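You operate a simulated robot arm through the tools that you are given. There is no shell and no other tool. Be economical: measure what you need, move in short steps, check, and stop when the job is done.

You are at the controls of a simulated two-armed robot. One attempt, no reset.

TASK
Put the blue tray on the top shelf of the store cart away on the store table top. Put the glass jar that says "26" from the top of the table with the round lid on top of the carton there and the glass jar labelled "29" on the clear pane there. Switch the balance switch on. Close the jugs cupboard door. Put the 200 g steel weight from the middle of the bench on the railed tray no. 27 and the 500 g steel weight on the fourth shelf from the bottom of the tall shelving. Fetch the wide mesh filter from the middle of the bench and set it on the railed tray no. 62. Take the grey brush and put it on the free spot beside the test pot. Put the steel basket marked "fine mesh" from the narrow shelf behind the strainer pot on top of the yellow book. Switch the switch of the small switch box on. Put the label block marked "No. 75" from the upper shelf of the near open bay on the third shelf from the top of the tall shelving and the label block marked "No. 29" on the fourth shelf from the bottom of the tall shelving. Do these in any order. Set down upright: glass jar, filter, steel basket.
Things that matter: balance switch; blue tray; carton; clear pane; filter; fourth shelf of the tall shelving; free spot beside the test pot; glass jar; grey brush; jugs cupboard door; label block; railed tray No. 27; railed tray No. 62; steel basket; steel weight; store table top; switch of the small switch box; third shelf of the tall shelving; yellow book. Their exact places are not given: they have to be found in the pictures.

It is judged by the outcome, as a careful person would: the job done as asked, and still so three seconds after it is handed in. It fails if anything else is knocked over, pushed out of place, dropped, spilled or broken. A push-on lid holds only when it is set on centred and level and pressed home; a screw cap is set on level and turned clockwise until tight.

THE ROBOT
Two 7-joint arms with two-finger parallel grippers on one trunk, on a base that drives. Base frame: it is fixed to the floor where the robot stands at the start and does not move with it; the origin is under the middle of the robot, x ahead of it, y to its left, z up; the surface under the hand at the start is at about z = 800. Readings come in mm, degrees, newtons and seconds.
The left shoulder is at the start at [20, 113, 1172], the right one opposite. With the tool pointing down near the work surface each hand reaches from about 220 to 600 mm from the robot's upright axis, wherever it stands, measured 20 degrees to its own side. Places, roughly: balance switch [-1700, -2300, 1000]; blue tray (25x18x5 cm) [500, 0, 800]; carton [750, -2250, 750]; clear pane (15x10x1 cm) [800, -1800, 700]; filter [-1750, -250, 1000]; fourth shelf of the tall shelving [800, 3200, 1200]; free spot beside the test pot (16x27 cm) [480, -3780, 860]; glass jar [750, -1750, 750]; grey brush (7x5x6 cm) [-3400, -3300, 900]; jugs cupboard door [-2000, -1200, 400]; label block [-1500, -250, 500]; railed tray No. 27 [-3400, -900, 900]; railed tray No. 62 [-3400, -4400, 900]; steel basket [-3250, -1500, 750]; steel weight [-1750, -500, 1000]; store table top [700, 1900, 900]; switch of the small switch box [-2900, -400, 1000]; third shelf of the tall shelving [800, 3200, 900]; yellow book [-1500, -500, 1000]. Payload 1.57 kg a hand.
The tool frame of a hand sits at the grasp point between the pads (the TCP): z along the fingers, y along the line on which they close. The tips reach 30 mm beyond it. The gripper opens to 80 mm. The fingers are 17 mm wide and 12 mm thick; the gripper's body (40 by 82 mm) begins 80 mm behind the TCP.
Orientation is that of the tool frame in the base frame, as a unit quaternion [x, y, z, w]. With the fingers straight down and closing along the base's y, the tool's x points along the base's -x, its y along +y and its z along -z.

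THE INTERFACE
- The arms move only by the tool send_rows. It takes "left_targets", "right_targets" or both (then of equal length, played together; a hand with none holds still); each is a list of rows, each a list of 7 numbers: the shift along the tool's x, y, z in units of 25 mm (1.0 is 25 mm), then the turn, a rotation vector about the tool's x, y, z in units of 6 degrees (1.0 is 6 degrees), then the finger opening in mm, from 0 to 80. In form: [[dx, dy, dz, wx, wy, wz, claw], ...]. A call has 1 to 12 rows; each row shifts and turns the commanded pose from where the row before left it, along the tool's axes as they then stand. A call with a number of a shift or a turn outside -1 to 1 is refused whole. A row lasts 0.2 s, in which the tool goes at most 50 mm and 8.6 degrees; a call with a longer step from one row to the next is refused whole, and so is a gripper value outside its range. A pose out of reach is approached as far as the arm can. The call stops where the force on the tool passes 40 N (or 10 N more than at its start, if that is more) or the arm is blocked; 0.2 s more then pass. The fingers move at their own pace (about 45 mm/s each) and stop on an object; they squeeze with about 42 N. The grip force told is the motor's: it shows also when the fingers shut on nothing. Time passes only in rows, and 0.2 s behind the last, so rows that do not move let the fingers close. The reply holds the time, the measured pose of the TCP, the force on the tool along the base axes, the opening and the grip force, in the units named above and with some noise, with the torque about the TCP (base axes, N m) and any sound that the robot's microphone picked up.
- Cameras (640 x 400 px; columns grow to the right, rows downward): "scene" is now at [98.1, -13.3, 1302]; the picture's right is [-0.14, -0.99, 0.00], its down [-0.53, 0.07, -0.85] and it looks along [0.84, -0.12, -0.53] (base axes); focal length 288 px, centre (320, 200). "left" rides on the left gripper at [72, 7, -122] in its tool frame; the picture's right is [-0.09, 1.00, 0.00], its down [-0.84, -0.08, -0.54] and it looks along [-0.54, -0.05, 0.84] (tool axes); focal length 238 px, centre (320, 200). "right" rides on the right gripper at [72, -7, -122] in its tool frame; the picture's right is [0.09, 1.00, 0.00], its down [-0.84, 0.08, -0.54] and it looks along [-0.54, 0.05, 0.84] (tool axes); focal length 238 px, centre (320, 200).
- get_image(camera): a new picture of that camera. It takes no simulated time.
- move_column(by): slides the trunk up (or, below 0, down) by that many mm; the arms and the scene camera ride with it, the base frame stays. It gives what a move gives, with no picture.
- base_move(legs): drives the robot by 1 to 6 legs, each [ahead, left, turn to the left] in mm, mm and degrees, along the robot's own axes; the way and the turn of a leg run together, so that a leg with both is an arc; at most 1500 mm and 180 degrees a leg. The arms and the cameras ride along, it lands a little off, and it stops where it bumps. It gives what a move gives.
- aim_head(pan, tilt): turns the head with the scene camera to pan (to the left, within 80 degrees either way) and tilt (down, from -29 to 69), counted from straight ahead of the robot. It gives what a move gives.
- pixel_to_xyz(camera, pixels): for up to 12 pixels [column, row] of the newest picture of that camera ("zoom" is the newest enlarged one), the place [x, y, z] in the base frame of the surface seen there, good to about 3 mm. It takes no simulated time.
- zoom(camera, box): a new picture of the part [left, top, right, bottom] of that camera's present view, enlarged. It takes no simulated time.
- finish_job(): hands the job in; it is judged then, once.

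Work in short steps. Measure before you move; look again where a grasp or a placing could have gone wrong, and mend it. You have 371 turns and 342 pictures in all, those below and enlarged ones among them. Open the grippers and draw the arms clear of the work before you hand the job in, unless the task says otherwise.

The tools are called as name(argument=value, ...) on one line, values as JSON. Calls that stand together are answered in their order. send_rows: Moves the arms, as the interface text tells. Its arguments: {"type":"object","properties":{"left_targets":{"type":"array","items":{"type":"array","items":{"type":"number"}}},"right_targets":{"type":"array","items":{"type":"array","items":{"type":"number"}}}},"required":[]} The other tools are called the same way: move_column (by) slides the trunk up or down; base_move (legs) drives the base; aim_head (pan, tilt) turns the head that bears the scene camera; get_image (camera) takes a picture; pixel_to_xyz (camera, pixels) gives the place of the surface under pixels of a picture; zoom (camera, box) takes an enlarged picture of a part of a camera's view; finish_job () hands the job in.

At the start:

```text
t: 0.0
left_position: [457.7, 151.8, 1111.4]
left_orientation: [0.0, 1.0, 0.0, 0.0]
left_contact_force: [0.7, -0.2, -0.3]
left_wrist_torque: [0.05, 0.04, 0.01]
left_opening: 79.8
left_grasp_force: 0.1
right_position: [440.0, -173.8, 1125.6]
right_orientation: [0.0, 1.0, 0.0, 0.0]
right_contact_force: [0.6, 0.5, -0.4]
right_wrist_torque: [0.04, 0.0, 0.01]
right_opening: 80.0
right_grasp_force: 0.1
trunk travel left (down, up): [-225.0, 345.0]
robot x, y, heading: [4.7, 4.2, -0.2]
head pan, tilt: [-7.8, 32.1]
```

scene: 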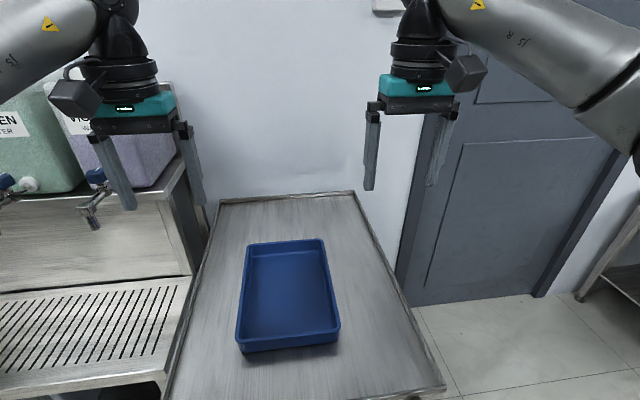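
right: 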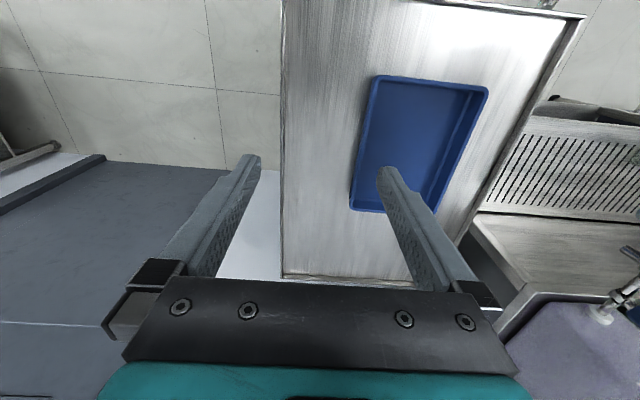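
left: 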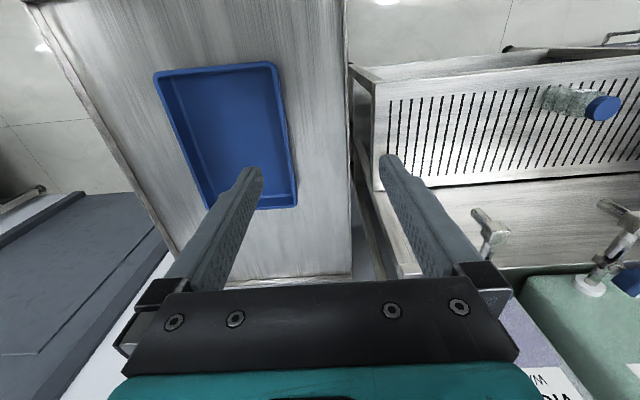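

The tray lies on the cart at about (288,295). I measure its rim and the cart surface.

pixel_to_xyz(camera="scene", pixels=[[247, 244], [324, 240], [238, 341], [339, 332], [288, 345], [290, 290], [243, 290], [331, 285], [285, 240], [220, 300], [370, 300], [284, 215]])

zoom(camera="scene", box=[200, 210, 380, 370])

```text
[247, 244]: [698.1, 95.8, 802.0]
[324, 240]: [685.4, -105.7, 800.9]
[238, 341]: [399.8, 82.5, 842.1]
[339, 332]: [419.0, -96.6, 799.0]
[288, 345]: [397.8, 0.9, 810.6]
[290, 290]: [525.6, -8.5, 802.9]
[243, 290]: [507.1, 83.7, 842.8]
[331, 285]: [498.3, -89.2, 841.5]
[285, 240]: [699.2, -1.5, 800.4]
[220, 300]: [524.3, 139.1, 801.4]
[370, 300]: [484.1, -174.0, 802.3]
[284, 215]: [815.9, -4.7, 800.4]
```

```text
2.50 times, centred on (290, 290) of scene
```

zoom: 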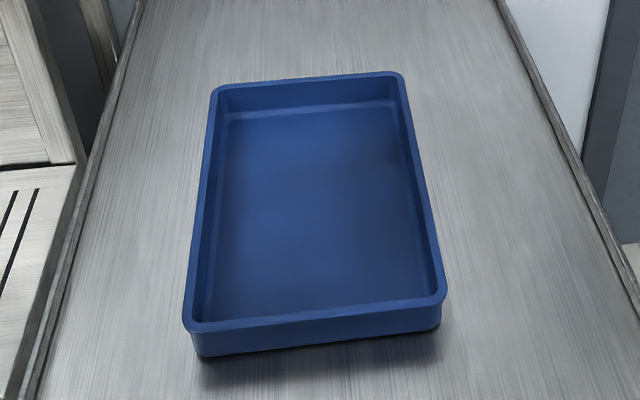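

The rim is at about z 845. I measure it finer on the enlarged picture.

pixel_to_xyz(camera="zoom", pixels=[[212, 120], [208, 150], [197, 250], [191, 300], [403, 100], [412, 140], [425, 210], [437, 270], [300, 79], [320, 308], [240, 180], [300, 200]])

```text
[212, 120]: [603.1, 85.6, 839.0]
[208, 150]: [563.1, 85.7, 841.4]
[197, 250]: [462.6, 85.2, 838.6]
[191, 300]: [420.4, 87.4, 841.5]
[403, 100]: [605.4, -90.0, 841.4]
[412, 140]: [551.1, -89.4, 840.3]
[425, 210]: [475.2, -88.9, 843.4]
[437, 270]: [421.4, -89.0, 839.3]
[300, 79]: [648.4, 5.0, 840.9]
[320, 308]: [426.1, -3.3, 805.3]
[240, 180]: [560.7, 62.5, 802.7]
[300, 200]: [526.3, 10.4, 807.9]
```

Tray centre about (523,-2), walls at y≈86 and y≈-89. I bring both hands down over the side walls.

send_rows(left_targets=[[-0.415, -0.44, 0.897, 0, 0, 0, 80], [-0.415, -0.44, 0.897, 0, 0, 0, 80], [-0.415, -0.44, 0.897, 0, 0, 0, 80], [-0.415, -0.44, 0.897, 0, 0, 0, 80], [-0.415, -0.44, 0.897, 0, 0, 0, 80], [-0.415, -0.44, 0.897, 0, 0, 0, 80], [0, 0, 0.897, 0, 0, 0, 80], [0, 0, 0.897, 0, 0, 0, 80], [0, 0, 0.897, 0, 0, 0, 80], [0, 0, 0.897, 0, 0, 0, 80], [0, 0, 0.897, 0, 0, 0, 80], [0, 0, 0.8, 0, 0, 0, 80]], right_targets=[[-0.533, 0.567, 0.945, 0, 0, 0, 80], [-0.533, 0.567, 0.945, 0, 0, 0, 80], [-0.533, 0.567, 0.945, 0, 0, 0, 80], [-0.533, 0.567, 0.945, 0, 0, 0, 80], [-0.533, 0.567, 0.945, 0, 0, 0, 80], [-0.533, 0.567, 0.945, 0, 0, 0, 80], [0, 0, 0.945, 0, 0, 0, 80], [0, 0, 0.945, 0, 0, 0, 80], [0, 0, 0.945, 0, 0, 0, 80], [0, 0, 0.945, 0, 0, 0, 80], [0, 0, 0.945, 0, 0, 0, 80], [0, 0, 0.85, 0, 0, 0, 80]])

```text
t: 2.6
left_position: [521.0, 85.3, 842.6]
left_orientation: [0.0, 1.0, 0.0, 0.0]
left_contact_force: [-0.1, -0.2, 0.2]
left_wrist_torque: [-0.03, 0.0, -0.03]
left_opening: 80.2
left_grasp_force: 0.0
right_position: [520.7, -89.7, 845.2]
right_orientation: [0.0, 1.0, 0.0, 0.0]
right_contact_force: [0.3, 0.7, 0.6]
right_wrist_torque: [0.0, 0.0, -0.02]
right_opening: 79.8
right_grasp_force: 0.0
trunk travel left (down, up): [-225.0, 345.0]
robot x, y, heading: [-0.1, 5.7, 0.1]
head pan, tilt: [-7.8, 32.1]
```

Both hands straddle the walls; I close.

send_rows(left_targets=[[0, 0, 0, 0, 0, 0, 0], [0, 0, 0, 0, 0, 0, 0], [0, 0, 0, 0, 0, 0, 0], [0, 0, 0, 0, 0, 0, 0], [0, 0, 0, 0, 0, 0, 0], [0, 0, 0, 0, 0, 0, 0]], right_targets=[[0, 0, 0, 0, 0, 0, 0], [0, 0, 0, 0, 0, 0, 0], [0, 0, 0, 0, 0, 0, 0], [0, 0, 0, 0, 0, 0, 0], [0, 0, 0, 0, 0, 0, 0], [0, 0, 0, 0, 0, 0, 0]])

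```text
t: 4.0
left_position: [521.9, 86.3, 844.0]
left_orientation: [0.0, 1.0, 0.0, 0.001]
left_contact_force: [-0.2, -0.5, 1.0]
left_wrist_torque: [0.03, -0.04, -0.18]
left_opening: 3.7
left_grasp_force: 24.8
right_position: [520.0, -89.6, 845.5]
right_orientation: [0.0, 1.0, 0.001, 0.0]
right_contact_force: [1.3, 0.3, 0.2]
right_wrist_torque: [0.04, 0.08, -0.14]
right_opening: 3.8
right_grasp_force: 24.8
trunk travel left (down, up): [-225.0, 345.0]
robot x, y, heading: [-1.6, 2.8, 0.2]
head pan, tilt: [-7.8, 32.1]
```

Both grip 3.7 mm walls. I raise the trunk by 200 and look left.

move_column(by=220)

aim_head(pan=60, tilt=25)

get_image(camera="scene")

```text
t: 6.3
left_position: [520.8, 86.3, 1063.1]
left_orientation: [0.0, 1.0, 0.0, 0.001]
left_contact_force: [-2.5, -0.5, -1.3]
left_wrist_torque: [-0.03, 0.19, -0.19]
left_opening: 3.6
left_grasp_force: 24.7
right_position: [519.0, -89.3, 1065.3]
right_orientation: [0.0, 1.0, 0.001, 0.0]
right_contact_force: [1.9, 0.4, -0.5]
right_wrist_torque: [0.01, -0.18, -0.2]
right_opening: 3.6
right_grasp_force: 24.9
trunk travel left (down, up): [-445.0, 125.0]
robot x, y, heading: [0.4, -2.7, -0.1]
head pan, tilt: [-7.8, 32.1]
```

```text
t: 7.7
left_position: [521.0, 86.6, 1064.9]
left_orientation: [0.0, 1.0, 0.001, -0.001]
left_contact_force: [-1.5, -0.7, -1.9]
left_wrist_torque: [-0.02, 0.07, -0.16]
left_opening: 3.4
left_grasp_force: 24.3
right_position: [519.5, -90.4, 1064.8]
right_orientation: [0.0, 1.0, 0.0, 0.001]
right_contact_force: [2.3, 0.5, -1.4]
right_wrist_torque: [0.0, -0.01, -0.22]
right_opening: 3.3
right_grasp_force: 24.3
trunk travel left (down, up): [-445.0, 125.0]
robot x, y, heading: [-5.1, 0.5, -0.0]
head pan, tilt: [60.0, 25.0]
```

```text
337 pictures are left
```

scene: 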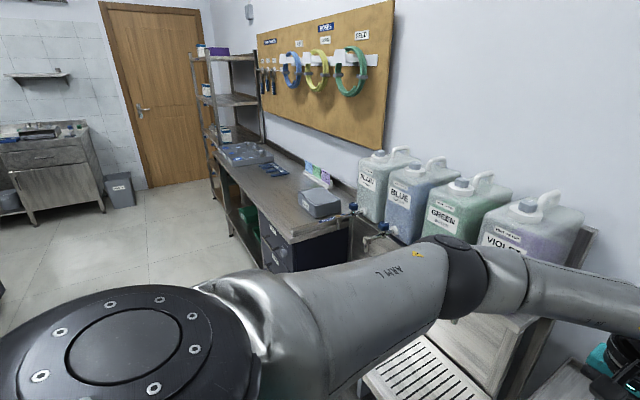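

I see the bench beyond the carboys. I measure carboy taps and the bench top to plan the drive.

pixel_to_xyz(camera="scene", pixels=[[355, 215], [380, 240], [285, 235], [320, 205], [275, 165], [245, 155], [225, 170], [440, 385], [350, 240], [270, 180], [213, 145], [235, 180]])

zoom(camera="scene", box=[180, 30, 400, 270])

```text
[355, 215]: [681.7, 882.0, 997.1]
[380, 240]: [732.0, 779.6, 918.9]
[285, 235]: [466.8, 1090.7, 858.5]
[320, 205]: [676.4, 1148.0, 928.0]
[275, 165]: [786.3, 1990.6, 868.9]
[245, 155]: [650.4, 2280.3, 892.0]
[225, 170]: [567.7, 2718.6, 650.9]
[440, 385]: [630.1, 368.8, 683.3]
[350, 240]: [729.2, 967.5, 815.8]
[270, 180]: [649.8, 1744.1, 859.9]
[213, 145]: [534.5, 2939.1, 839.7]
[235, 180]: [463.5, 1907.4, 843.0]
```

```text
1.67 times, centred on (290, 150) of scene
```

zoom: 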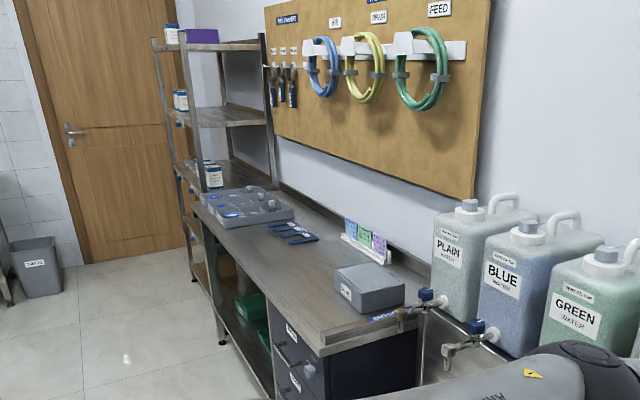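

I back up, then slide left to y≈1620 before the bench and look down at it.

base_move(legs=[[-200, 0, 0], [0, 1500, 0], [0, 140, 0]])

aim_head(pan=0, tilt=35)

get_image(camera="scene")

```text
t: 17.3
left_position: [318.3, 1731.6, 1063.8]
left_orientation: [-0.002, 1.0, -0.001, 0.0]
left_contact_force: [-2.9, -0.5, -1.4]
left_wrist_torque: [-0.05, 0.02, -0.18]
left_opening: 3.6
left_grasp_force: 25.2
right_position: [317.7, 1555.3, 1065.7]
right_orientation: [-0.001, 1.0, -0.001, 0.0]
right_contact_force: [1.7, 0.8, -1.0]
right_wrist_torque: [-0.01, 0.03, -0.19]
right_opening: 3.6
right_grasp_force: 24.7
trunk travel left (down, up): [-445.0, 125.0]
robot x, y, heading: [-202.2, 1640.0, 0.5]
head pan, tilt: [60.0, 25.0]
```

```text
t: 18.6
left_position: [318.7, 1730.5, 1064.0]
left_orientation: [-0.002, 1.0, 0.0, 0.0]
left_contact_force: [-1.1, -0.1, -0.4]
left_wrist_torque: [0.0, 0.02, -0.11]
left_opening: 3.6
left_grasp_force: 25.1
right_position: [318.9, 1555.1, 1064.3]
right_orientation: [-0.001, 1.0, 0.0, 0.0]
right_contact_force: [1.9, -1.0, -1.5]
right_wrist_torque: [-0.04, -0.02, -0.12]
right_opening: 3.4
right_grasp_force: 24.3
trunk travel left (down, up): [-445.0, 125.0]
robot x, y, heading: [-202.4, 1643.6, 0.2]
head pan, tilt: [0.0, 35.0]
```

```text
335 pictures are left
```

scene: 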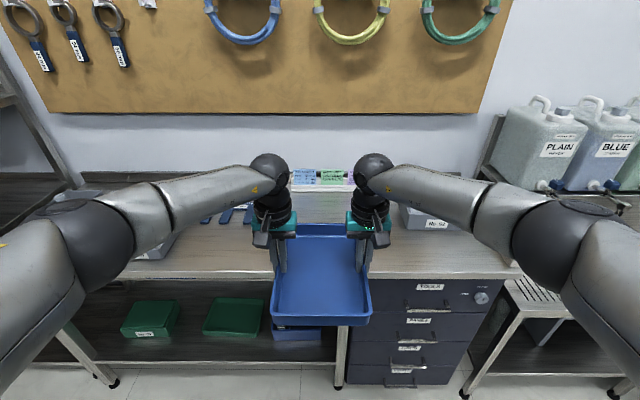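

The bench is in front. I measure the neighbours on it: grey box (425,220), mats (230,213), tags (320,178).

pixel_to_xyz(camera="scene", pixels=[[405, 222], [330, 183], [250, 218], [205, 220], [256, 262], [400, 250], [290, 203], [340, 205], [330, 196], [180, 238], [420, 278], [170, 278]])

```text
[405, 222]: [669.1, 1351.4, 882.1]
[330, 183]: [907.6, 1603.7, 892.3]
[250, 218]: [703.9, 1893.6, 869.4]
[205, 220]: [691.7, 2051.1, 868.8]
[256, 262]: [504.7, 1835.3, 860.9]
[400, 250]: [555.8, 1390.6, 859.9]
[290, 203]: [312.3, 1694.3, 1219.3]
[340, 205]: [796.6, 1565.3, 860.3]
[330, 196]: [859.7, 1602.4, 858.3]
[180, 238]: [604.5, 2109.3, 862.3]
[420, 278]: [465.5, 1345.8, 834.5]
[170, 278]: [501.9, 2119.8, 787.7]
```

Free area y 1390–1840. I drive 290 ahead and lower the trunk 150.

base_move(legs=[[290, -15, 0]])

move_column(by=-154)

get_image(camera="scene")

```text
t: 20.6
left_position: [607.9, 1715.4, 1063.5]
left_orientation: [0.0, 1.0, 0.0, 0.0]
left_contact_force: [-1.8, -0.3, -0.7]
left_wrist_torque: [-0.03, 0.09, -0.14]
left_opening: 3.6
left_grasp_force: 23.9
right_position: [607.8, 1540.0, 1064.1]
right_orientation: [-0.001, 1.0, 0.0, 0.001]
right_contact_force: [2.8, 0.4, -1.5]
right_wrist_torque: [0.01, -0.07, -0.19]
right_opening: 3.6
right_grasp_force: 24.6
trunk travel left (down, up): [-445.0, 125.0]
robot x, y, heading: [86.8, 1626.9, 0.2]
head pan, tilt: [0.0, 35.0]
```

```text
t: 22.4
left_position: [608.0, 1715.7, 910.5]
left_orientation: [-0.001, 1.0, 0.0, 0.0]
left_contact_force: [-1.7, -0.4, -0.6]
left_wrist_torque: [-0.02, 0.09, -0.13]
left_opening: 3.7
left_grasp_force: 24.4
right_position: [606.7, 1539.1, 911.7]
right_orientation: [-0.001, 1.0, 0.0, 0.0]
right_contact_force: [1.1, 0.8, -1.3]
right_wrist_torque: [-0.03, -0.1, -0.12]
right_opening: 3.5
right_grasp_force: 24.6
trunk travel left (down, up): [-291.0, 279.0]
robot x, y, heading: [88.8, 1630.8, 0.4]
head pan, tilt: [0.0, 35.0]
```

```text
334 pictures are left
```

scene: 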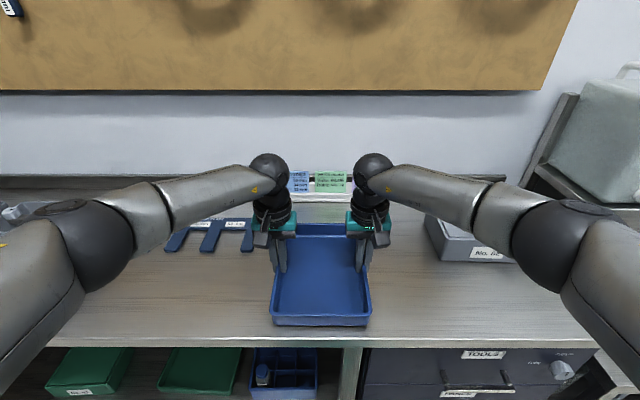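

I lower about 7 mm to contact and open.

send_rows(left_targets=[[0, 0, 0.15, 0, 0, 0, 0], [0, 0, 0.12, 0, 0, 0, 0], [0, 0, 0.03, 0, 0, 0, 0], [0, 0, 0, 0, 0, 0, 20], [0, 0, 0, 0, 0, 0, 80], [0, 0, 0, 0, 0, 0, 80], [0, 0, 0, 0, 0, 0, 80], [0, 0, 0, 0, 0, 0, 80], [0, 0, 0, 0, 0, 0, 80]], right_targets=[[0, 0, 0.15, 0, 0, 0, 0], [0, 0, 0.12, 0, 0, 0, 0], [0, 0, 0.03, 0, 0, 0, 0], [0, 0, 0, 0, 0, 0, 20], [0, 0, 0, 0, 0, 0, 80], [0, 0, 0, 0, 0, 0, 80], [0, 0, 0, 0, 0, 0, 80], [0, 0, 0, 0, 0, 0, 80], [0, 0, 0, 0, 0, 0, 80]])

move_column(by=150)

get_image(camera="scene")

```text
t: 24.4
left_position: [607.9, 1714.8, 902.3]
left_orientation: [-0.002, 1.0, 0.0, 0.001]
left_contact_force: [0.5, 0.5, 0.2]
left_wrist_torque: [-0.02, 0.03, 0.02]
left_opening: 79.9
left_grasp_force: 0.1
right_position: [607.3, 1540.0, 903.1]
right_orientation: [0.0, 1.0, 0.0, 0.0]
right_contact_force: [-0.6, -0.3, -0.6]
right_wrist_torque: [0.03, 0.05, 0.03]
right_opening: 80.1
right_grasp_force: 0.0
trunk travel left (down, up): [-291.0, 279.0]
robot x, y, heading: [87.1, 1625.9, 0.1]
head pan, tilt: [0.0, 35.0]
```

```text
t: 26.1
left_position: [607.7, 1715.4, 1052.8]
left_orientation: [-0.001, 1.0, 0.0, 0.0]
left_contact_force: [0.3, 0.3, 0.0]
left_wrist_torque: [0.0, -0.02, 0.02]
left_opening: 80.1
left_grasp_force: 0.0
right_position: [607.4, 1538.8, 1053.2]
right_orientation: [-0.001, 1.0, 0.0, 0.0]
right_contact_force: [0.0, 0.3, -0.4]
right_wrist_torque: [0.01, -0.02, 0.04]
right_opening: 80.0
right_grasp_force: 0.1
trunk travel left (down, up): [-441.0, 129.0]
robot x, y, heading: [86.7, 1623.6, 0.3]
head pan, tilt: [0.0, 35.0]
```

```text
333 pictures are left
```

scene: 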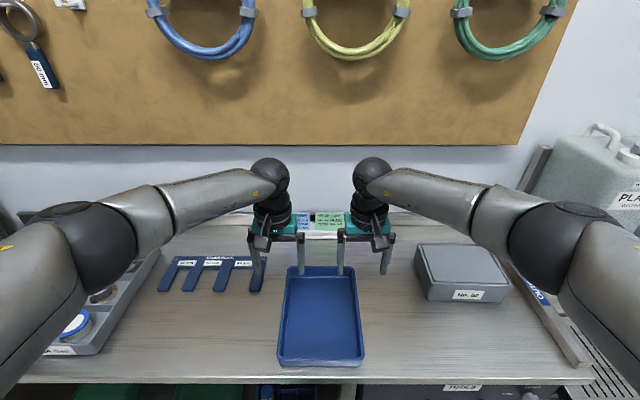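

Tray sits well. I retract and check the bench label, then look right/behind for driving room.

base_move(legs=[[-390, 0, 0]])

zoom(camera="scene", box=[260, 150, 460, 275])

aim_head(pan=-80, tilt=15)

get_image(camera="scene")

```text
t: 28.6
left_position: [213.5, 1714.8, 1053.1]
left_orientation: [0.0, 1.0, 0.0, 0.001]
left_contact_force: [-0.3, 0.0, 0.4]
left_wrist_torque: [0.0, -0.02, -0.05]
left_opening: 79.9
left_grasp_force: 0.0
right_position: [213.1, 1539.1, 1053.9]
right_orientation: [0.0, 1.0, 0.0, 0.0]
right_contact_force: [-0.4, 0.1, 0.1]
right_wrist_torque: [0.02, 0.02, 0.0]
right_opening: 80.1
right_grasp_force: 0.0
trunk travel left (down, up): [-441.0, 129.0]
robot x, y, heading: [-310.0, 1625.8, -0.1]
head pan, tilt: [0.0, 35.0]
```

```text
3.20 times, centred on (360, 212) of scene
```

zoom: 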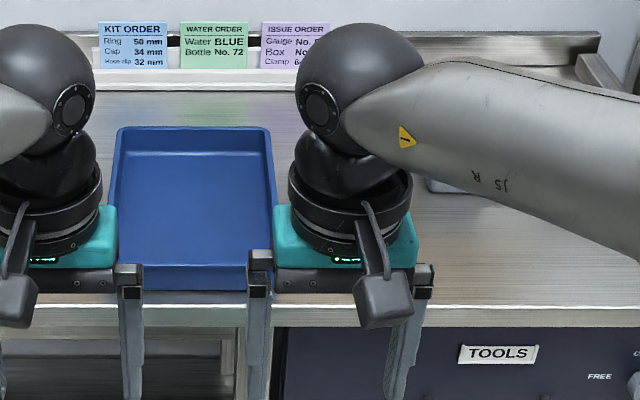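

```text
t: 30.1
left_position: [213.5, 1713.1, 1052.5]
left_orientation: [0.0, 1.0, 0.0, 0.001]
left_contact_force: [-0.3, 1.1, 0.2]
left_wrist_torque: [-0.02, 0.0, 0.0]
left_opening: 80.1
left_grasp_force: 0.1
right_position: [212.3, 1537.8, 1053.4]
right_orientation: [0.0, 1.0, -0.001, 0.001]
right_contact_force: [-0.4, 0.2, 0.0]
right_wrist_torque: [0.0, -0.01, 0.0]
right_opening: 80.1
right_grasp_force: 0.1
trunk travel left (down, up): [-441.0, 129.0]
robot x, y, heading: [-306.3, 1627.6, 0.1]
head pan, tilt: [-80.0, 15.0]
```

```text
331 pictures are left
```

scene: 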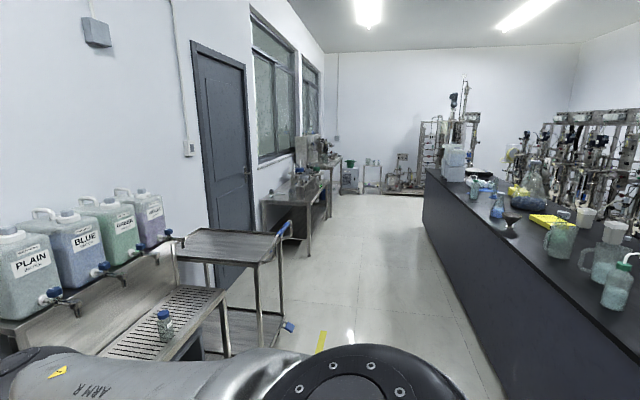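

The aisle is open. I measure the island edge and the table edges.

pixel_to_xyz(camera="scene", pixels=[[500, 380], [440, 200], [290, 225], [308, 255], [335, 165], [325, 340], [548, 218], [515, 230], [590, 240], [280, 300]])

zoom(camera="scene", box=[420, 130, 640, 270])

```text
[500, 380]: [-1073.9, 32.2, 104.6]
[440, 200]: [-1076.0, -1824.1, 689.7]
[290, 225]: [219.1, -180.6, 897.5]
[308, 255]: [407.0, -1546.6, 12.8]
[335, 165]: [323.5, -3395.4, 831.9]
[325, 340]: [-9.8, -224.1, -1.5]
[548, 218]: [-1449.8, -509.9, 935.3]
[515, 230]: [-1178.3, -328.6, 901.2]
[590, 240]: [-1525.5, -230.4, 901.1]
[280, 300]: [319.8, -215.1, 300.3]
```

```text
2.86 times, centred on (530, 200) of scene
```

zoom: 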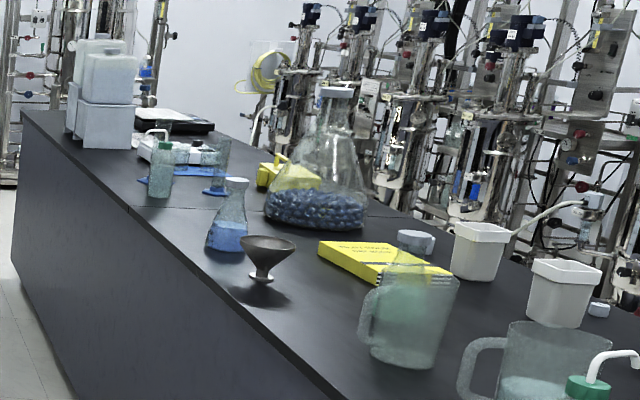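

Island front at x −1074, top z 901. I drive down the aisle to y≈−1850 and look at the jar table.

base_move(legs=[[-60, -1500, 0], [0, -1500, 0], [0, -450, 0], [150, 0, 0]])

aim_head(pan=0, tilt=30)

get_image(camera="scene")

```text
refused: leg 1 is longer than a leg can be; nothing moved
```

```text
t: 31.6
left_position: [212.5, 1714.2, 1052.8]
left_orientation: [0.0, 1.0, 0.0, 0.0]
left_contact_force: [-0.6, -0.7, -0.5]
left_wrist_torque: [-0.04, -0.01, 0.01]
left_opening: 80.0
left_grasp_force: 0.0
right_position: [211.8, 1538.6, 1055.4]
right_orientation: [0.0, 1.0, 0.0, 0.0]
right_contact_force: [0.3, 0.1, 0.1]
right_wrist_torque: [-0.01, 0.0, -0.02]
right_opening: 80.0
right_grasp_force: 0.1
trunk travel left (down, up): [-441.0, 129.0]
robot x, y, heading: [-309.1, 1627.0, -0.0]
head pan, tilt: [0.0, 30.0]
```

```text
329 pictures are left
```

scene: 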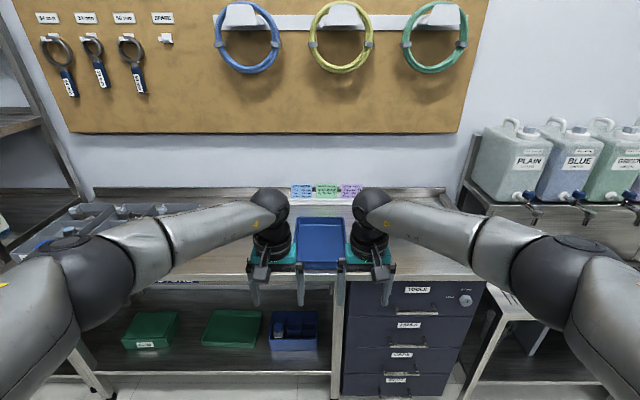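

The first leg was too long; I split it.

base_move(legs=[[-60, 0, 0], [0, -1500, 0], [0, -1500, 0], [0, -450, 0], [150, 0, 0]])

get_image(camera="scene")

```text
t: 49.9
left_position: [314.9, -1715.9, 1052.2]
left_orientation: [-0.006, 1.0, 0.0, 0.0]
left_contact_force: [0.1, -1.2, 0.0]
left_wrist_torque: [0.0, 0.01, -0.04]
left_opening: 80.2
left_grasp_force: 0.0
right_position: [314.8, -1891.6, 1053.4]
right_orientation: [-0.006, 1.0, 0.0, -0.002]
right_contact_force: [0.2, -0.1, 0.2]
right_wrist_torque: [-0.03, 0.02, 0.03]
right_opening: 80.1
right_grasp_force: 0.1
trunk travel left (down, up): [-441.0, 129.0]
robot x, y, heading: [-205.9, -1810.4, 0.7]
head pan, tilt: [0.0, 30.0]
```

```text
328 pictures are left
```

scene: 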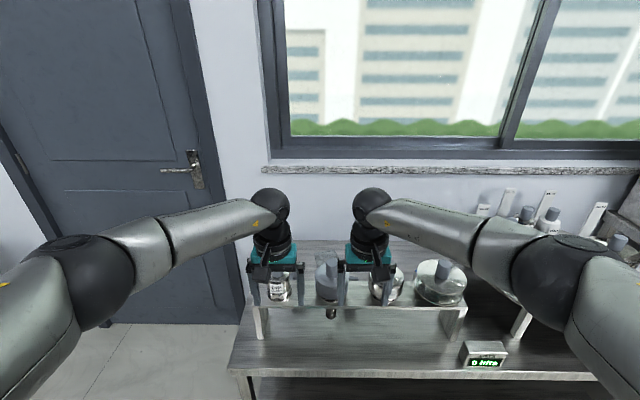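

The arms hide the jars; I spread them outward and back.

send_rows(left_targets=[[1, 1, 0, 0, 0, 0, 80], [1, 1, 0, 0, 0, 0, 80], [1, 1, 0, 0, 0, 0, 80], [1, 1, 0, 0, 0, 0, 80], [1, 1, 0, 0, 0, 0, 80], [1, 1, 0, 0, 0, 0, 80], [0.5, 1, 0, 0, 0, 0, 80]], right_targets=[[1, -1, 0, 0, 0, 0, 80], [1, -1, 0, 0, 0, 0, 80], [1, -1, 0, 0, 0, 0, 80], [1, -1, 0, 0, 0, 0, 80], [1, -1, 0, 0, 0, 0, 80], [1, -1, 0, 0, 0, 0, 80], [0.5, -1, 0, 0, 0, 0, 80]])

get_image(camera="scene")

```text
t: 51.5
left_position: [148.1, -1541.3, 1052.5]
left_orientation: [-0.006, 1.0, 0.0, 0.0]
left_contact_force: [-0.1, -0.2, 0.1]
left_wrist_torque: [-0.01, 0.02, -0.03]
left_opening: 79.8
left_grasp_force: 0.1
right_position: [151.6, -2069.5, 1054.6]
right_orientation: [-0.007, 1.0, 0.001, 0.001]
right_contact_force: [0.3, 0.0, -0.6]
right_wrist_torque: [-0.02, -0.04, 0.0]
right_opening: 80.0
right_grasp_force: 0.0
trunk travel left (down, up): [-441.0, 129.0]
robot x, y, heading: [-205.7, -1806.6, 1.0]
head pan, tilt: [0.0, 30.0]
```

```text
327 pictures are left
```

scene: 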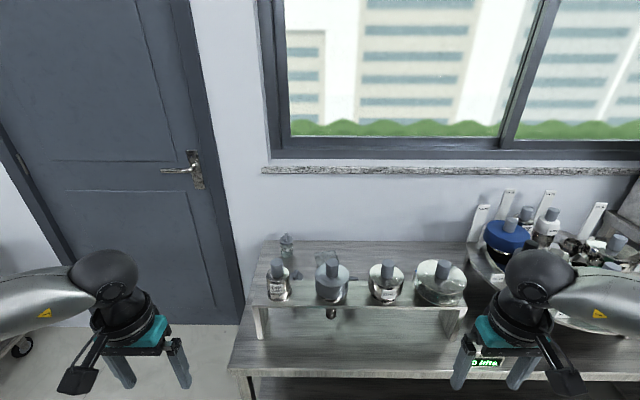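

Jars stand on a raised shelf; the round lid is probably the turntable or the blue item to the right. I zoom on both areas.

zoom(camera="scene", box=[230, 215, 480, 365])

zoom(camera="scene", box=[440, 180, 640, 330])

```text
2.56 times, centred on (355, 290) of scene
```

zoom: 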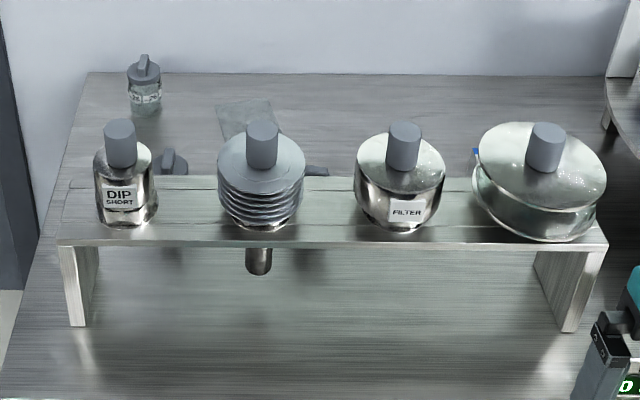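

```text
2.67 times, centred on (540, 255) of scene
```

zoom: 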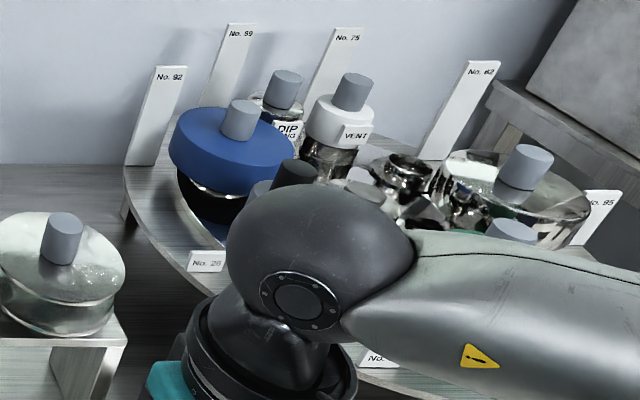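

The small jars stand behind that raised rack at (287,243) and (296,275). I measure.

pixel_to_xyz(camera="scene", pixels=[[287, 243], [287, 256], [297, 277], [330, 258], [264, 310], [450, 310], [262, 302], [280, 275], [332, 270], [440, 280], [232, 365], [275, 244]])

base_move(legs=[[180, 0, 0]])

aim_head(pan=-5, tilt=45)

move_column(by=125)

get_image(camera="scene")

```text
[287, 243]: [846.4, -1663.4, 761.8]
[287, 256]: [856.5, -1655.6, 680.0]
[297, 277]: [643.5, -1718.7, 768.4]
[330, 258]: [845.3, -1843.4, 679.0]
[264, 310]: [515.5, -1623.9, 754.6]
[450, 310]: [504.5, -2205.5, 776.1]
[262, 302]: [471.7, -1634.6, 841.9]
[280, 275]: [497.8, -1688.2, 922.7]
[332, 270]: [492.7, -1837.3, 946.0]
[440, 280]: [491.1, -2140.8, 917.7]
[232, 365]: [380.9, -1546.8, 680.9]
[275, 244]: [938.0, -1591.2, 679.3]
```

```text
t: 53.0
left_position: [328.2, -1539.6, 1051.3]
left_orientation: [-0.006, 1.0, 0.0, 0.0]
left_contact_force: [0.6, -0.3, -0.3]
left_wrist_torque: [-0.03, 0.03, -0.01]
left_opening: 80.4
left_grasp_force: 0.0
right_position: [331.8, -2066.5, 1054.6]
right_orientation: [-0.006, 1.0, -0.001, 0.0]
right_contact_force: [0.0, -0.7, -0.8]
right_wrist_torque: [0.01, 0.03, 0.01]
right_opening: 80.0
right_grasp_force: 0.0
trunk travel left (down, up): [-441.0, 129.0]
robot x, y, heading: [-28.2, -1803.1, 0.7]
head pan, tilt: [0.0, 30.0]
```

```text
t: 53.8
left_position: [326.3, -1539.6, 1052.7]
left_orientation: [-0.005, 1.0, 0.0, 0.0]
left_contact_force: [-0.2, 0.8, 0.4]
left_wrist_torque: [0.0, -0.01, -0.01]
left_opening: 80.0
left_grasp_force: 0.1
right_position: [332.8, -2067.3, 1055.0]
right_orientation: [-0.006, 1.0, 0.0, 0.0]
right_contact_force: [0.3, 0.6, -0.5]
right_wrist_torque: [-0.02, -0.01, -0.03]
right_opening: 80.0
right_grasp_force: 0.0
trunk travel left (down, up): [-441.0, 129.0]
robot x, y, heading: [-29.2, -1808.1, 0.6]
head pan, tilt: [-5.0, 45.0]
```

```text
t: 55.3
left_position: [326.1, -1539.3, 1177.1]
left_orientation: [-0.007, 1.0, 0.0, 0.0]
left_contact_force: [-0.5, -0.3, -0.7]
left_wrist_torque: [-0.01, 0.02, -0.04]
left_opening: 80.0
left_grasp_force: 0.0
right_position: [331.5, -2065.7, 1179.4]
right_orientation: [-0.007, 1.0, 0.0, 0.0]
right_contact_force: [-1.5, -0.2, -0.1]
right_wrist_torque: [0.01, 0.01, -0.04]
right_opening: 79.9
right_grasp_force: 0.2
trunk travel left (down, up): [-566.0, 4.0]
robot x, y, heading: [-27.4, -1805.7, 0.6]
head pan, tilt: [-5.0, 45.0]
```

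```text
324 pictures are left
```

scene: 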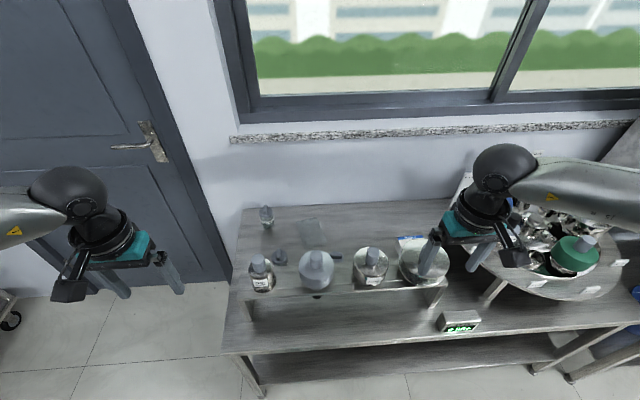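

Higher view. I zoom on the region behind the rack.

zoom(camera="scene", box=[225, 190, 465, 340])

get_image(camera="right")

get_image(camera="left")

```text
2.67 times, centred on (345, 265) of scene
```

zoom: 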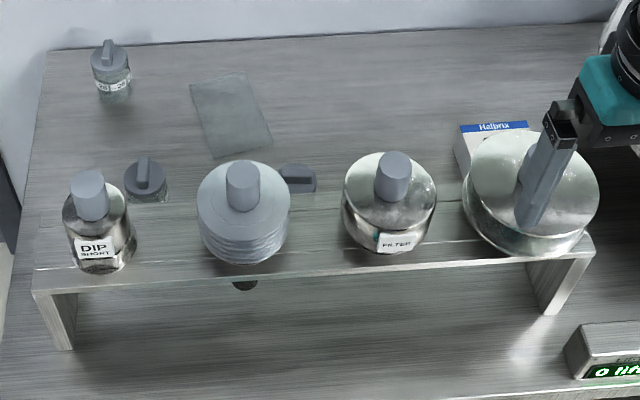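

```text
322 pictures are left
```

right: 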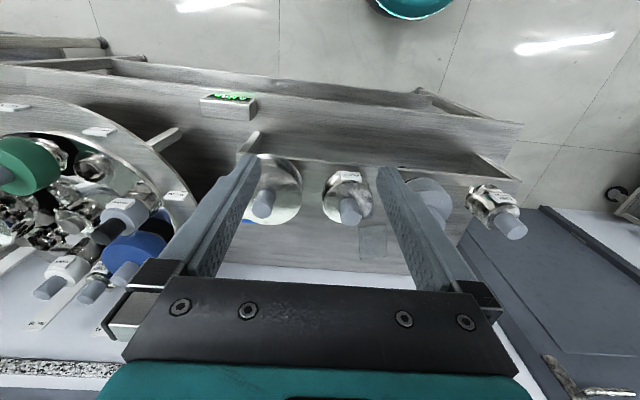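

```text
321 pictures are left
```

left: 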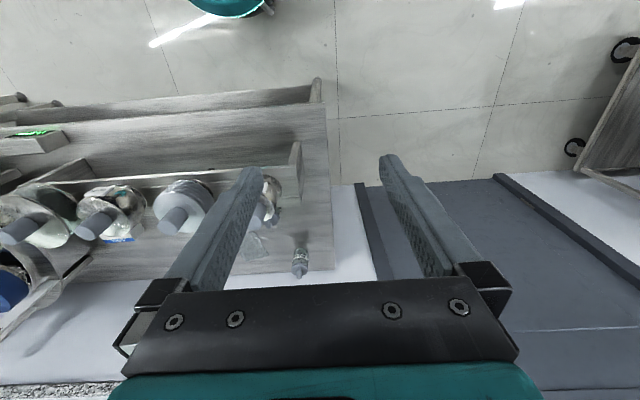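

I measure jars, pane and the carton "Helprix" in the enlarged picture (new zoom closer for labels too).

pixel_to_xyz(camera="zoom", pixels=[[107, 50], [113, 90], [143, 165], [155, 190], [297, 172], [193, 85], [248, 74], [215, 157], [270, 145], [465, 130], [525, 125], [485, 145]])

zoom(camera="scene", box=[245, 195, 345, 275])

zoom(camera="scene", box=[380, 200, 480, 300])

```text
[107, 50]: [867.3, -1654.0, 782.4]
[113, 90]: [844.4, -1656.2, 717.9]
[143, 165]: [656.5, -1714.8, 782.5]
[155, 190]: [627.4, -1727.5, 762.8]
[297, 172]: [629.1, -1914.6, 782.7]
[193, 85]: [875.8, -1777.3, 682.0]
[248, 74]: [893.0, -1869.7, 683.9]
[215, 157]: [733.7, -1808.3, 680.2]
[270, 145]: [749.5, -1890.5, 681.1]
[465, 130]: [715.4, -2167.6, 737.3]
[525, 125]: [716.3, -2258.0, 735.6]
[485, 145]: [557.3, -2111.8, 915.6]
```

```text
5.00 times, centred on (295, 235) of scene
```

zoom: 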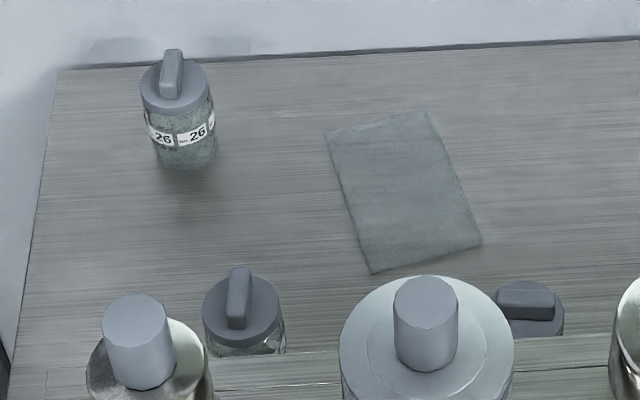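

```text
4.00 times, centred on (430, 250) of scene
```

zoom: 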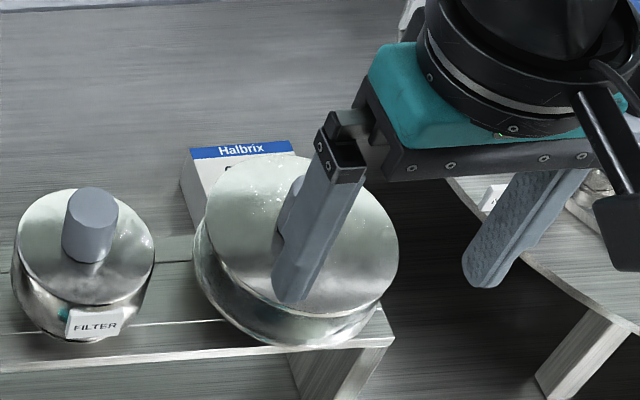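

Jar "26" stands at (847,−1657); pane centre (813,−1836); carton near (740,−2212). I go to the table's left end, facing −y, to see and reach the jars unobstructed.

base_move(legs=[[-270, 0, 0], [0, 700, 0], [0, 0, -90.6], [0, 850, 0]])

aim_head(pan=0, tilt=40)

get_image(camera="scene")

```text
t: 68.3
left_position: [765.6, -1448.0, 1178.1]
left_orientation: [0.704, 0.71, 0.001, -0.001]
left_contact_force: [1.1, 0.7, 0.3]
left_wrist_torque: [0.0, -0.02, -0.02]
left_opening: 79.8
left_grasp_force: 0.0
right_position: [243.1, -1454.0, 1178.1]
right_orientation: [0.702, 0.712, 0.001, 0.002]
right_contact_force: [0.0, 0.8, -0.2]
right_wrist_torque: [0.01, 0.01, 0.03]
right_opening: 80.4
right_grasp_force: 0.0
trunk travel left (down, up): [-566.0, 4.0]
robot x, y, heading: [504.1, -1099.7, -89.3]
head pan, tilt: [-5.0, 45.0]
stopped in leg 4: the robot was blocked; the commanded pose is now the measured one
```

```text
t: 69.0
left_position: [765.9, -1447.3, 1177.4]
left_orientation: [0.704, 0.711, 0.002, -0.001]
left_contact_force: [1.2, 0.7, -0.9]
left_wrist_torque: [-0.01, -0.02, 0.0]
left_opening: 80.1
left_grasp_force: 0.0
right_position: [242.2, -1454.2, 1178.0]
right_orientation: [0.702, 0.713, 0.002, 0.003]
right_contact_force: [0.1, -0.2, 0.2]
right_wrist_torque: [-0.02, -0.01, 0.04]
right_opening: 80.1
right_grasp_force: 0.2
trunk travel left (down, up): [-566.0, 4.0]
robot x, y, heading: [505.6, -1096.3, -89.6]
head pan, tilt: [0.0, 40.0]
```

```text
318 pictures are left
```

scene: 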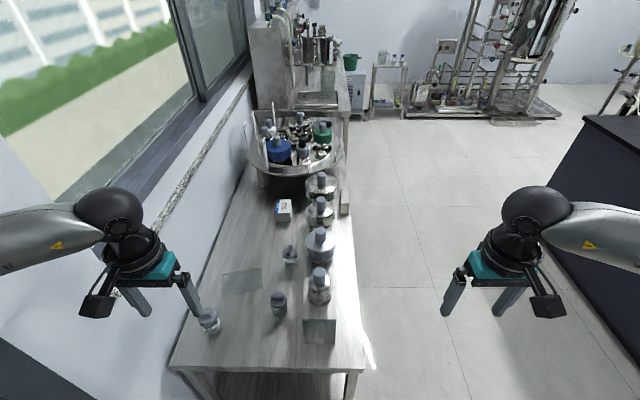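

The left elbow met the wall; fine. I zoom on the jars from here and measure.

zoom(camera="scene", box=[180, 180, 380, 340])

pixel_to_xyz(camera="zoom", pixels=[[90, 425], [90, 455], [313, 360], [315, 395], [350, 225], [352, 250], [315, 75], [333, 75], [335, 55], [305, 60], [200, 320], [90, 470]])

```text
2.50 times, centred on (280, 260) of scene
```

zoom: 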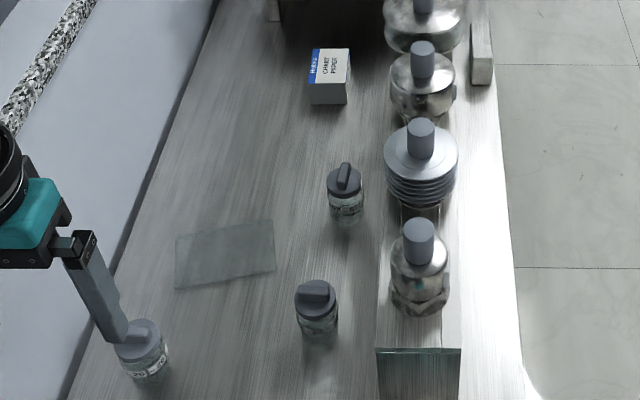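

```text
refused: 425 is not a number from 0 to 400
```

I zoom closer on the two other jars for labels and on the carton.

zoom(camera="scene", box=[262, 236, 312, 318])

zoom(camera="scene", box=[180, 190, 340, 340])

pixel_to_xyz(camera="scene", pixels=[[277, 211], [276, 202], [288, 201], [290, 210], [281, 296], [281, 310], [291, 250], [293, 262], [209, 315], [212, 328], [242, 281], [320, 325]])

```text
4.88 times, centred on (287, 277) of scene
```

zoom: 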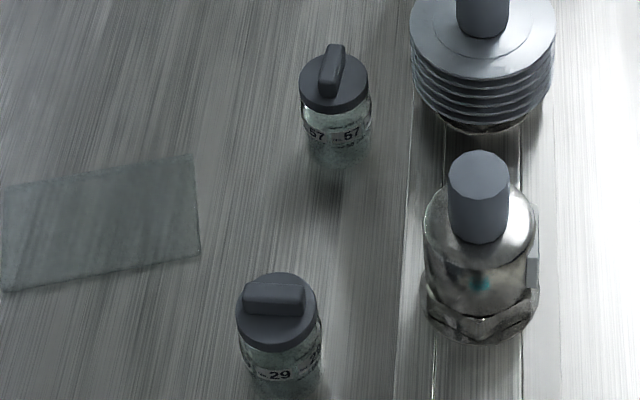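

```text
2.67 times, centred on (260, 265) of scene
```

zoom: 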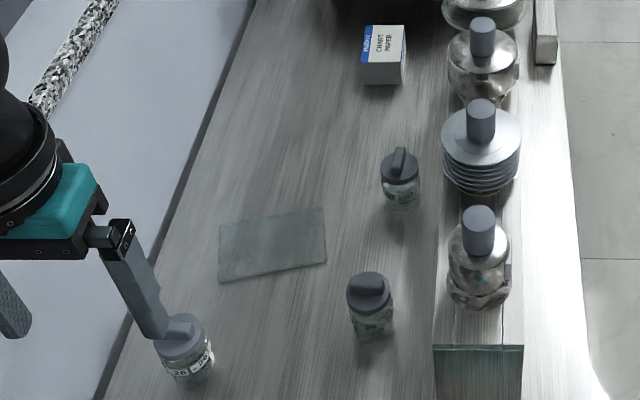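

```text
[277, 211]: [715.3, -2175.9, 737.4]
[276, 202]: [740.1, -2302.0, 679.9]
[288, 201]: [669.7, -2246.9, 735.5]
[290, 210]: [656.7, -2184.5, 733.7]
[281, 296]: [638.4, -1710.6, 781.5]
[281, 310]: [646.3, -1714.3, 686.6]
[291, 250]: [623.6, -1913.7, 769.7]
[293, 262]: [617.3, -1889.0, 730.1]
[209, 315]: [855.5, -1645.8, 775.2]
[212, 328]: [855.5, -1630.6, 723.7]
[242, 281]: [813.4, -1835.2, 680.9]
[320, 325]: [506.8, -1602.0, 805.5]
```

The near jar at (643,−1718) is "29"; the carton top spans x 655–717, y −2165..−2260, z 736. I drive up to the table end and lower the trunk.

base_move(legs=[[135, -15, 0]])

move_column(by=-300)

```text
t: 70.3
left_position: [756.8, -1584.0, 1176.8]
left_orientation: [0.704, 0.71, 0.0, -0.003]
left_contact_force: [0.5, 0.5, -0.2]
left_wrist_torque: [0.01, 0.03, 0.0]
left_opening: 80.0
left_grasp_force: 0.0
right_position: [233.7, -1591.1, 1178.1]
right_orientation: [0.702, 0.712, 0.0, 0.0]
right_contact_force: [-0.6, -0.5, 0.4]
right_wrist_torque: [0.01, -0.03, -0.02]
right_opening: 80.2
right_grasp_force: 0.0
trunk travel left (down, up): [-566.0, 4.0]
robot x, y, heading: [492.1, -1227.5, -89.3]
head pan, tilt: [0.0, 40.0]
```

```text
t: 73.3
left_position: [757.4, -1583.8, 875.6]
left_orientation: [0.704, 0.71, -0.001, -0.003]
left_contact_force: [-1.0, -1.0, -0.4]
left_wrist_torque: [0.0, 0.01, 0.0]
left_opening: 80.0
left_grasp_force: 0.1
right_position: [234.4, -1591.1, 878.6]
right_orientation: [0.703, 0.712, 0.001, -0.001]
right_contact_force: [-0.9, 0.2, -0.2]
right_wrist_torque: [0.0, 0.06, 0.03]
right_opening: 79.8
right_grasp_force: 0.0
trunk travel left (down, up): [-266.0, 304.0]
robot x, y, heading: [498.4, -1228.6, -89.2]
head pan, tilt: [0.0, 40.0]
```

I bring the left hand over to x 643 while tilting it 45° forward.

send_rows(left_targets=[[0, -0.57, 0, 0, -0.9375, 0, 80], [0, -0.57, 0, 0, -0.9375, 0, 80], [0, -0.57, 0, 0, -0.9375, 0, 80], [0, -0.57, 0, 0, -0.9375, 0, 80], [0, -0.57, 0, 0, -0.9375, 0, 80], [0, -0.57, 0, 0, -0.9375, 0, 80], [0, -0.57, 0, 0, -0.9375, 0, 80], [0, -0.57, 0, 0, -0.9375, 0, 80]])

get_image(camera="left")

get_image(camera="scene")

```text
t: 75.1
left_position: [663.7, -1585.5, 876.2]
left_orientation: [0.668, 0.675, -0.221, 0.22]
left_contact_force: [0.1, 0.0, -0.6]
left_wrist_torque: [-0.01, -0.02, 0.0]
left_opening: 79.7
left_grasp_force: 0.0
left hand out of reach, approached as far as the arm can: row 7, 8
right_position: [233.7, -1590.4, 879.3]
right_orientation: [0.703, 0.712, 0.0, 0.0]
right_contact_force: [0.2, 0.0, 0.8]
right_wrist_torque: [0.0, 0.02, 0.04]
right_opening: 80.2
right_grasp_force: 0.0
trunk travel left (down, up): [-266.0, 304.0]
robot x, y, heading: [489.4, -1230.2, -89.3]
head pan, tilt: [0.0, 40.0]
```

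```text
314 pictures are left
```

left: 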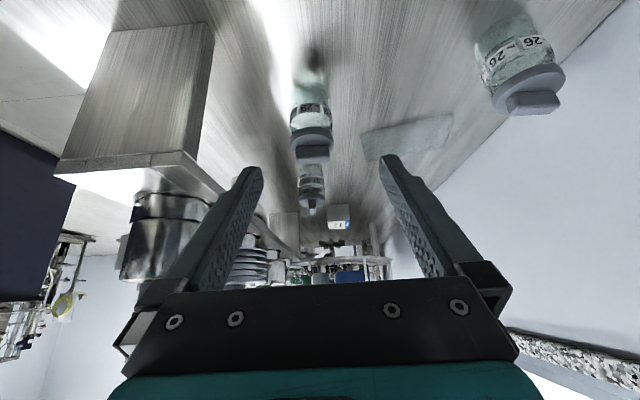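

```text
313 pictures are left
```

scene: 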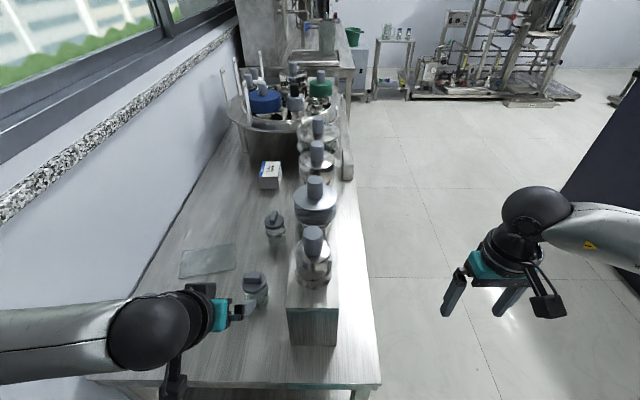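

The tilt stopped at 36° because the hand is close in; I move forward 70 and check.

send_rows(left_targets=[[-0.9, 0, 0.9, 0, 0, 0, 80], [-0.9, 0, 0.9, 0, 0, 0, 80]])

```text
t: 75.7
left_position: [665.0, -1647.2, 866.7]
left_orientation: [0.669, 0.675, -0.221, 0.219]
left_contact_force: [-0.6, 0.4, -0.1]
left_wrist_torque: [0.03, -0.03, 0.0]
left_opening: 80.0
left_grasp_force: 0.0
right_position: [233.6, -1591.3, 878.3]
right_orientation: [0.702, 0.712, -0.001, 0.0]
right_contact_force: [-0.8, -0.2, 0.5]
right_wrist_torque: [-0.01, -0.04, 0.01]
right_opening: 79.9
right_grasp_force: 0.0
trunk travel left (down, up): [-266.0, 304.0]
robot x, y, heading: [492.6, -1229.6, -89.3]
head pan, tilt: [0.0, 40.0]
```

I complete the tilt and lateral shift, then measure jar 29 precisely.

send_rows(left_targets=[[0, -0.4, 0, 0, -0.72, 0, 80], [0, -0.4, 0, 0, -0.72, 0, 80]])

zoom(camera="scene", box=[215, 260, 295, 310])

get_image(camera="left")

```text
t: 76.3
left_position: [646.7, -1651.6, 873.2]
left_orientation: [0.659, 0.665, -0.25, 0.247]
left_contact_force: [0.0, -0.3, -0.1]
left_wrist_torque: [0.01, 0.0, -0.01]
left_opening: 80.0
left_grasp_force: 0.1
left hand out of reach, approached as far as the arm can: row 1, 2
right_position: [234.3, -1589.9, 880.4]
right_orientation: [0.703, 0.711, -0.001, 0.0]
right_contact_force: [0.3, -0.1, 0.7]
right_wrist_torque: [-0.01, -0.02, 0.04]
right_opening: 79.9
right_grasp_force: 0.0
trunk travel left (down, up): [-266.0, 304.0]
robot x, y, heading: [491.5, -1230.0, -89.3]
head pan, tilt: [0.0, 40.0]
```

```text
8.00 times, centred on (255, 285) of scene
```

zoom: 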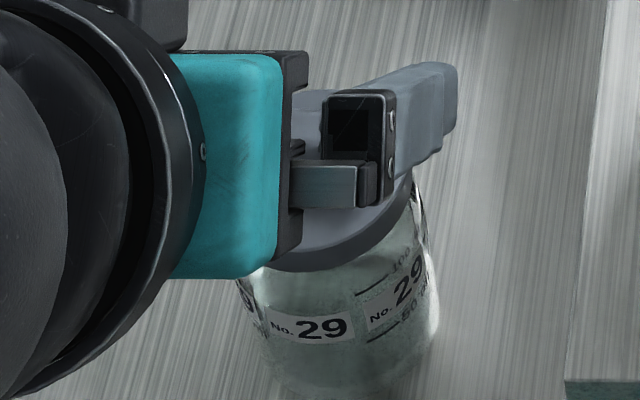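

```text
311 pictures are left
```

left: 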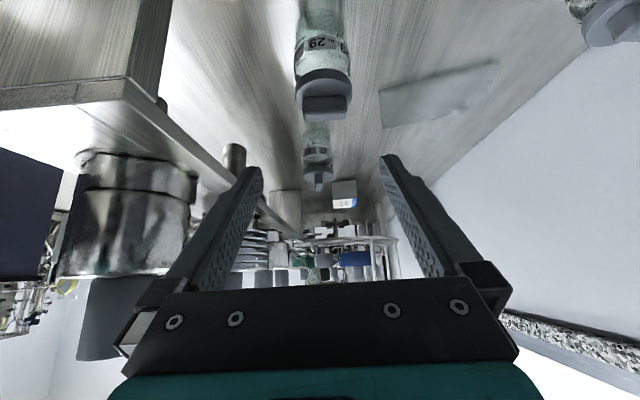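

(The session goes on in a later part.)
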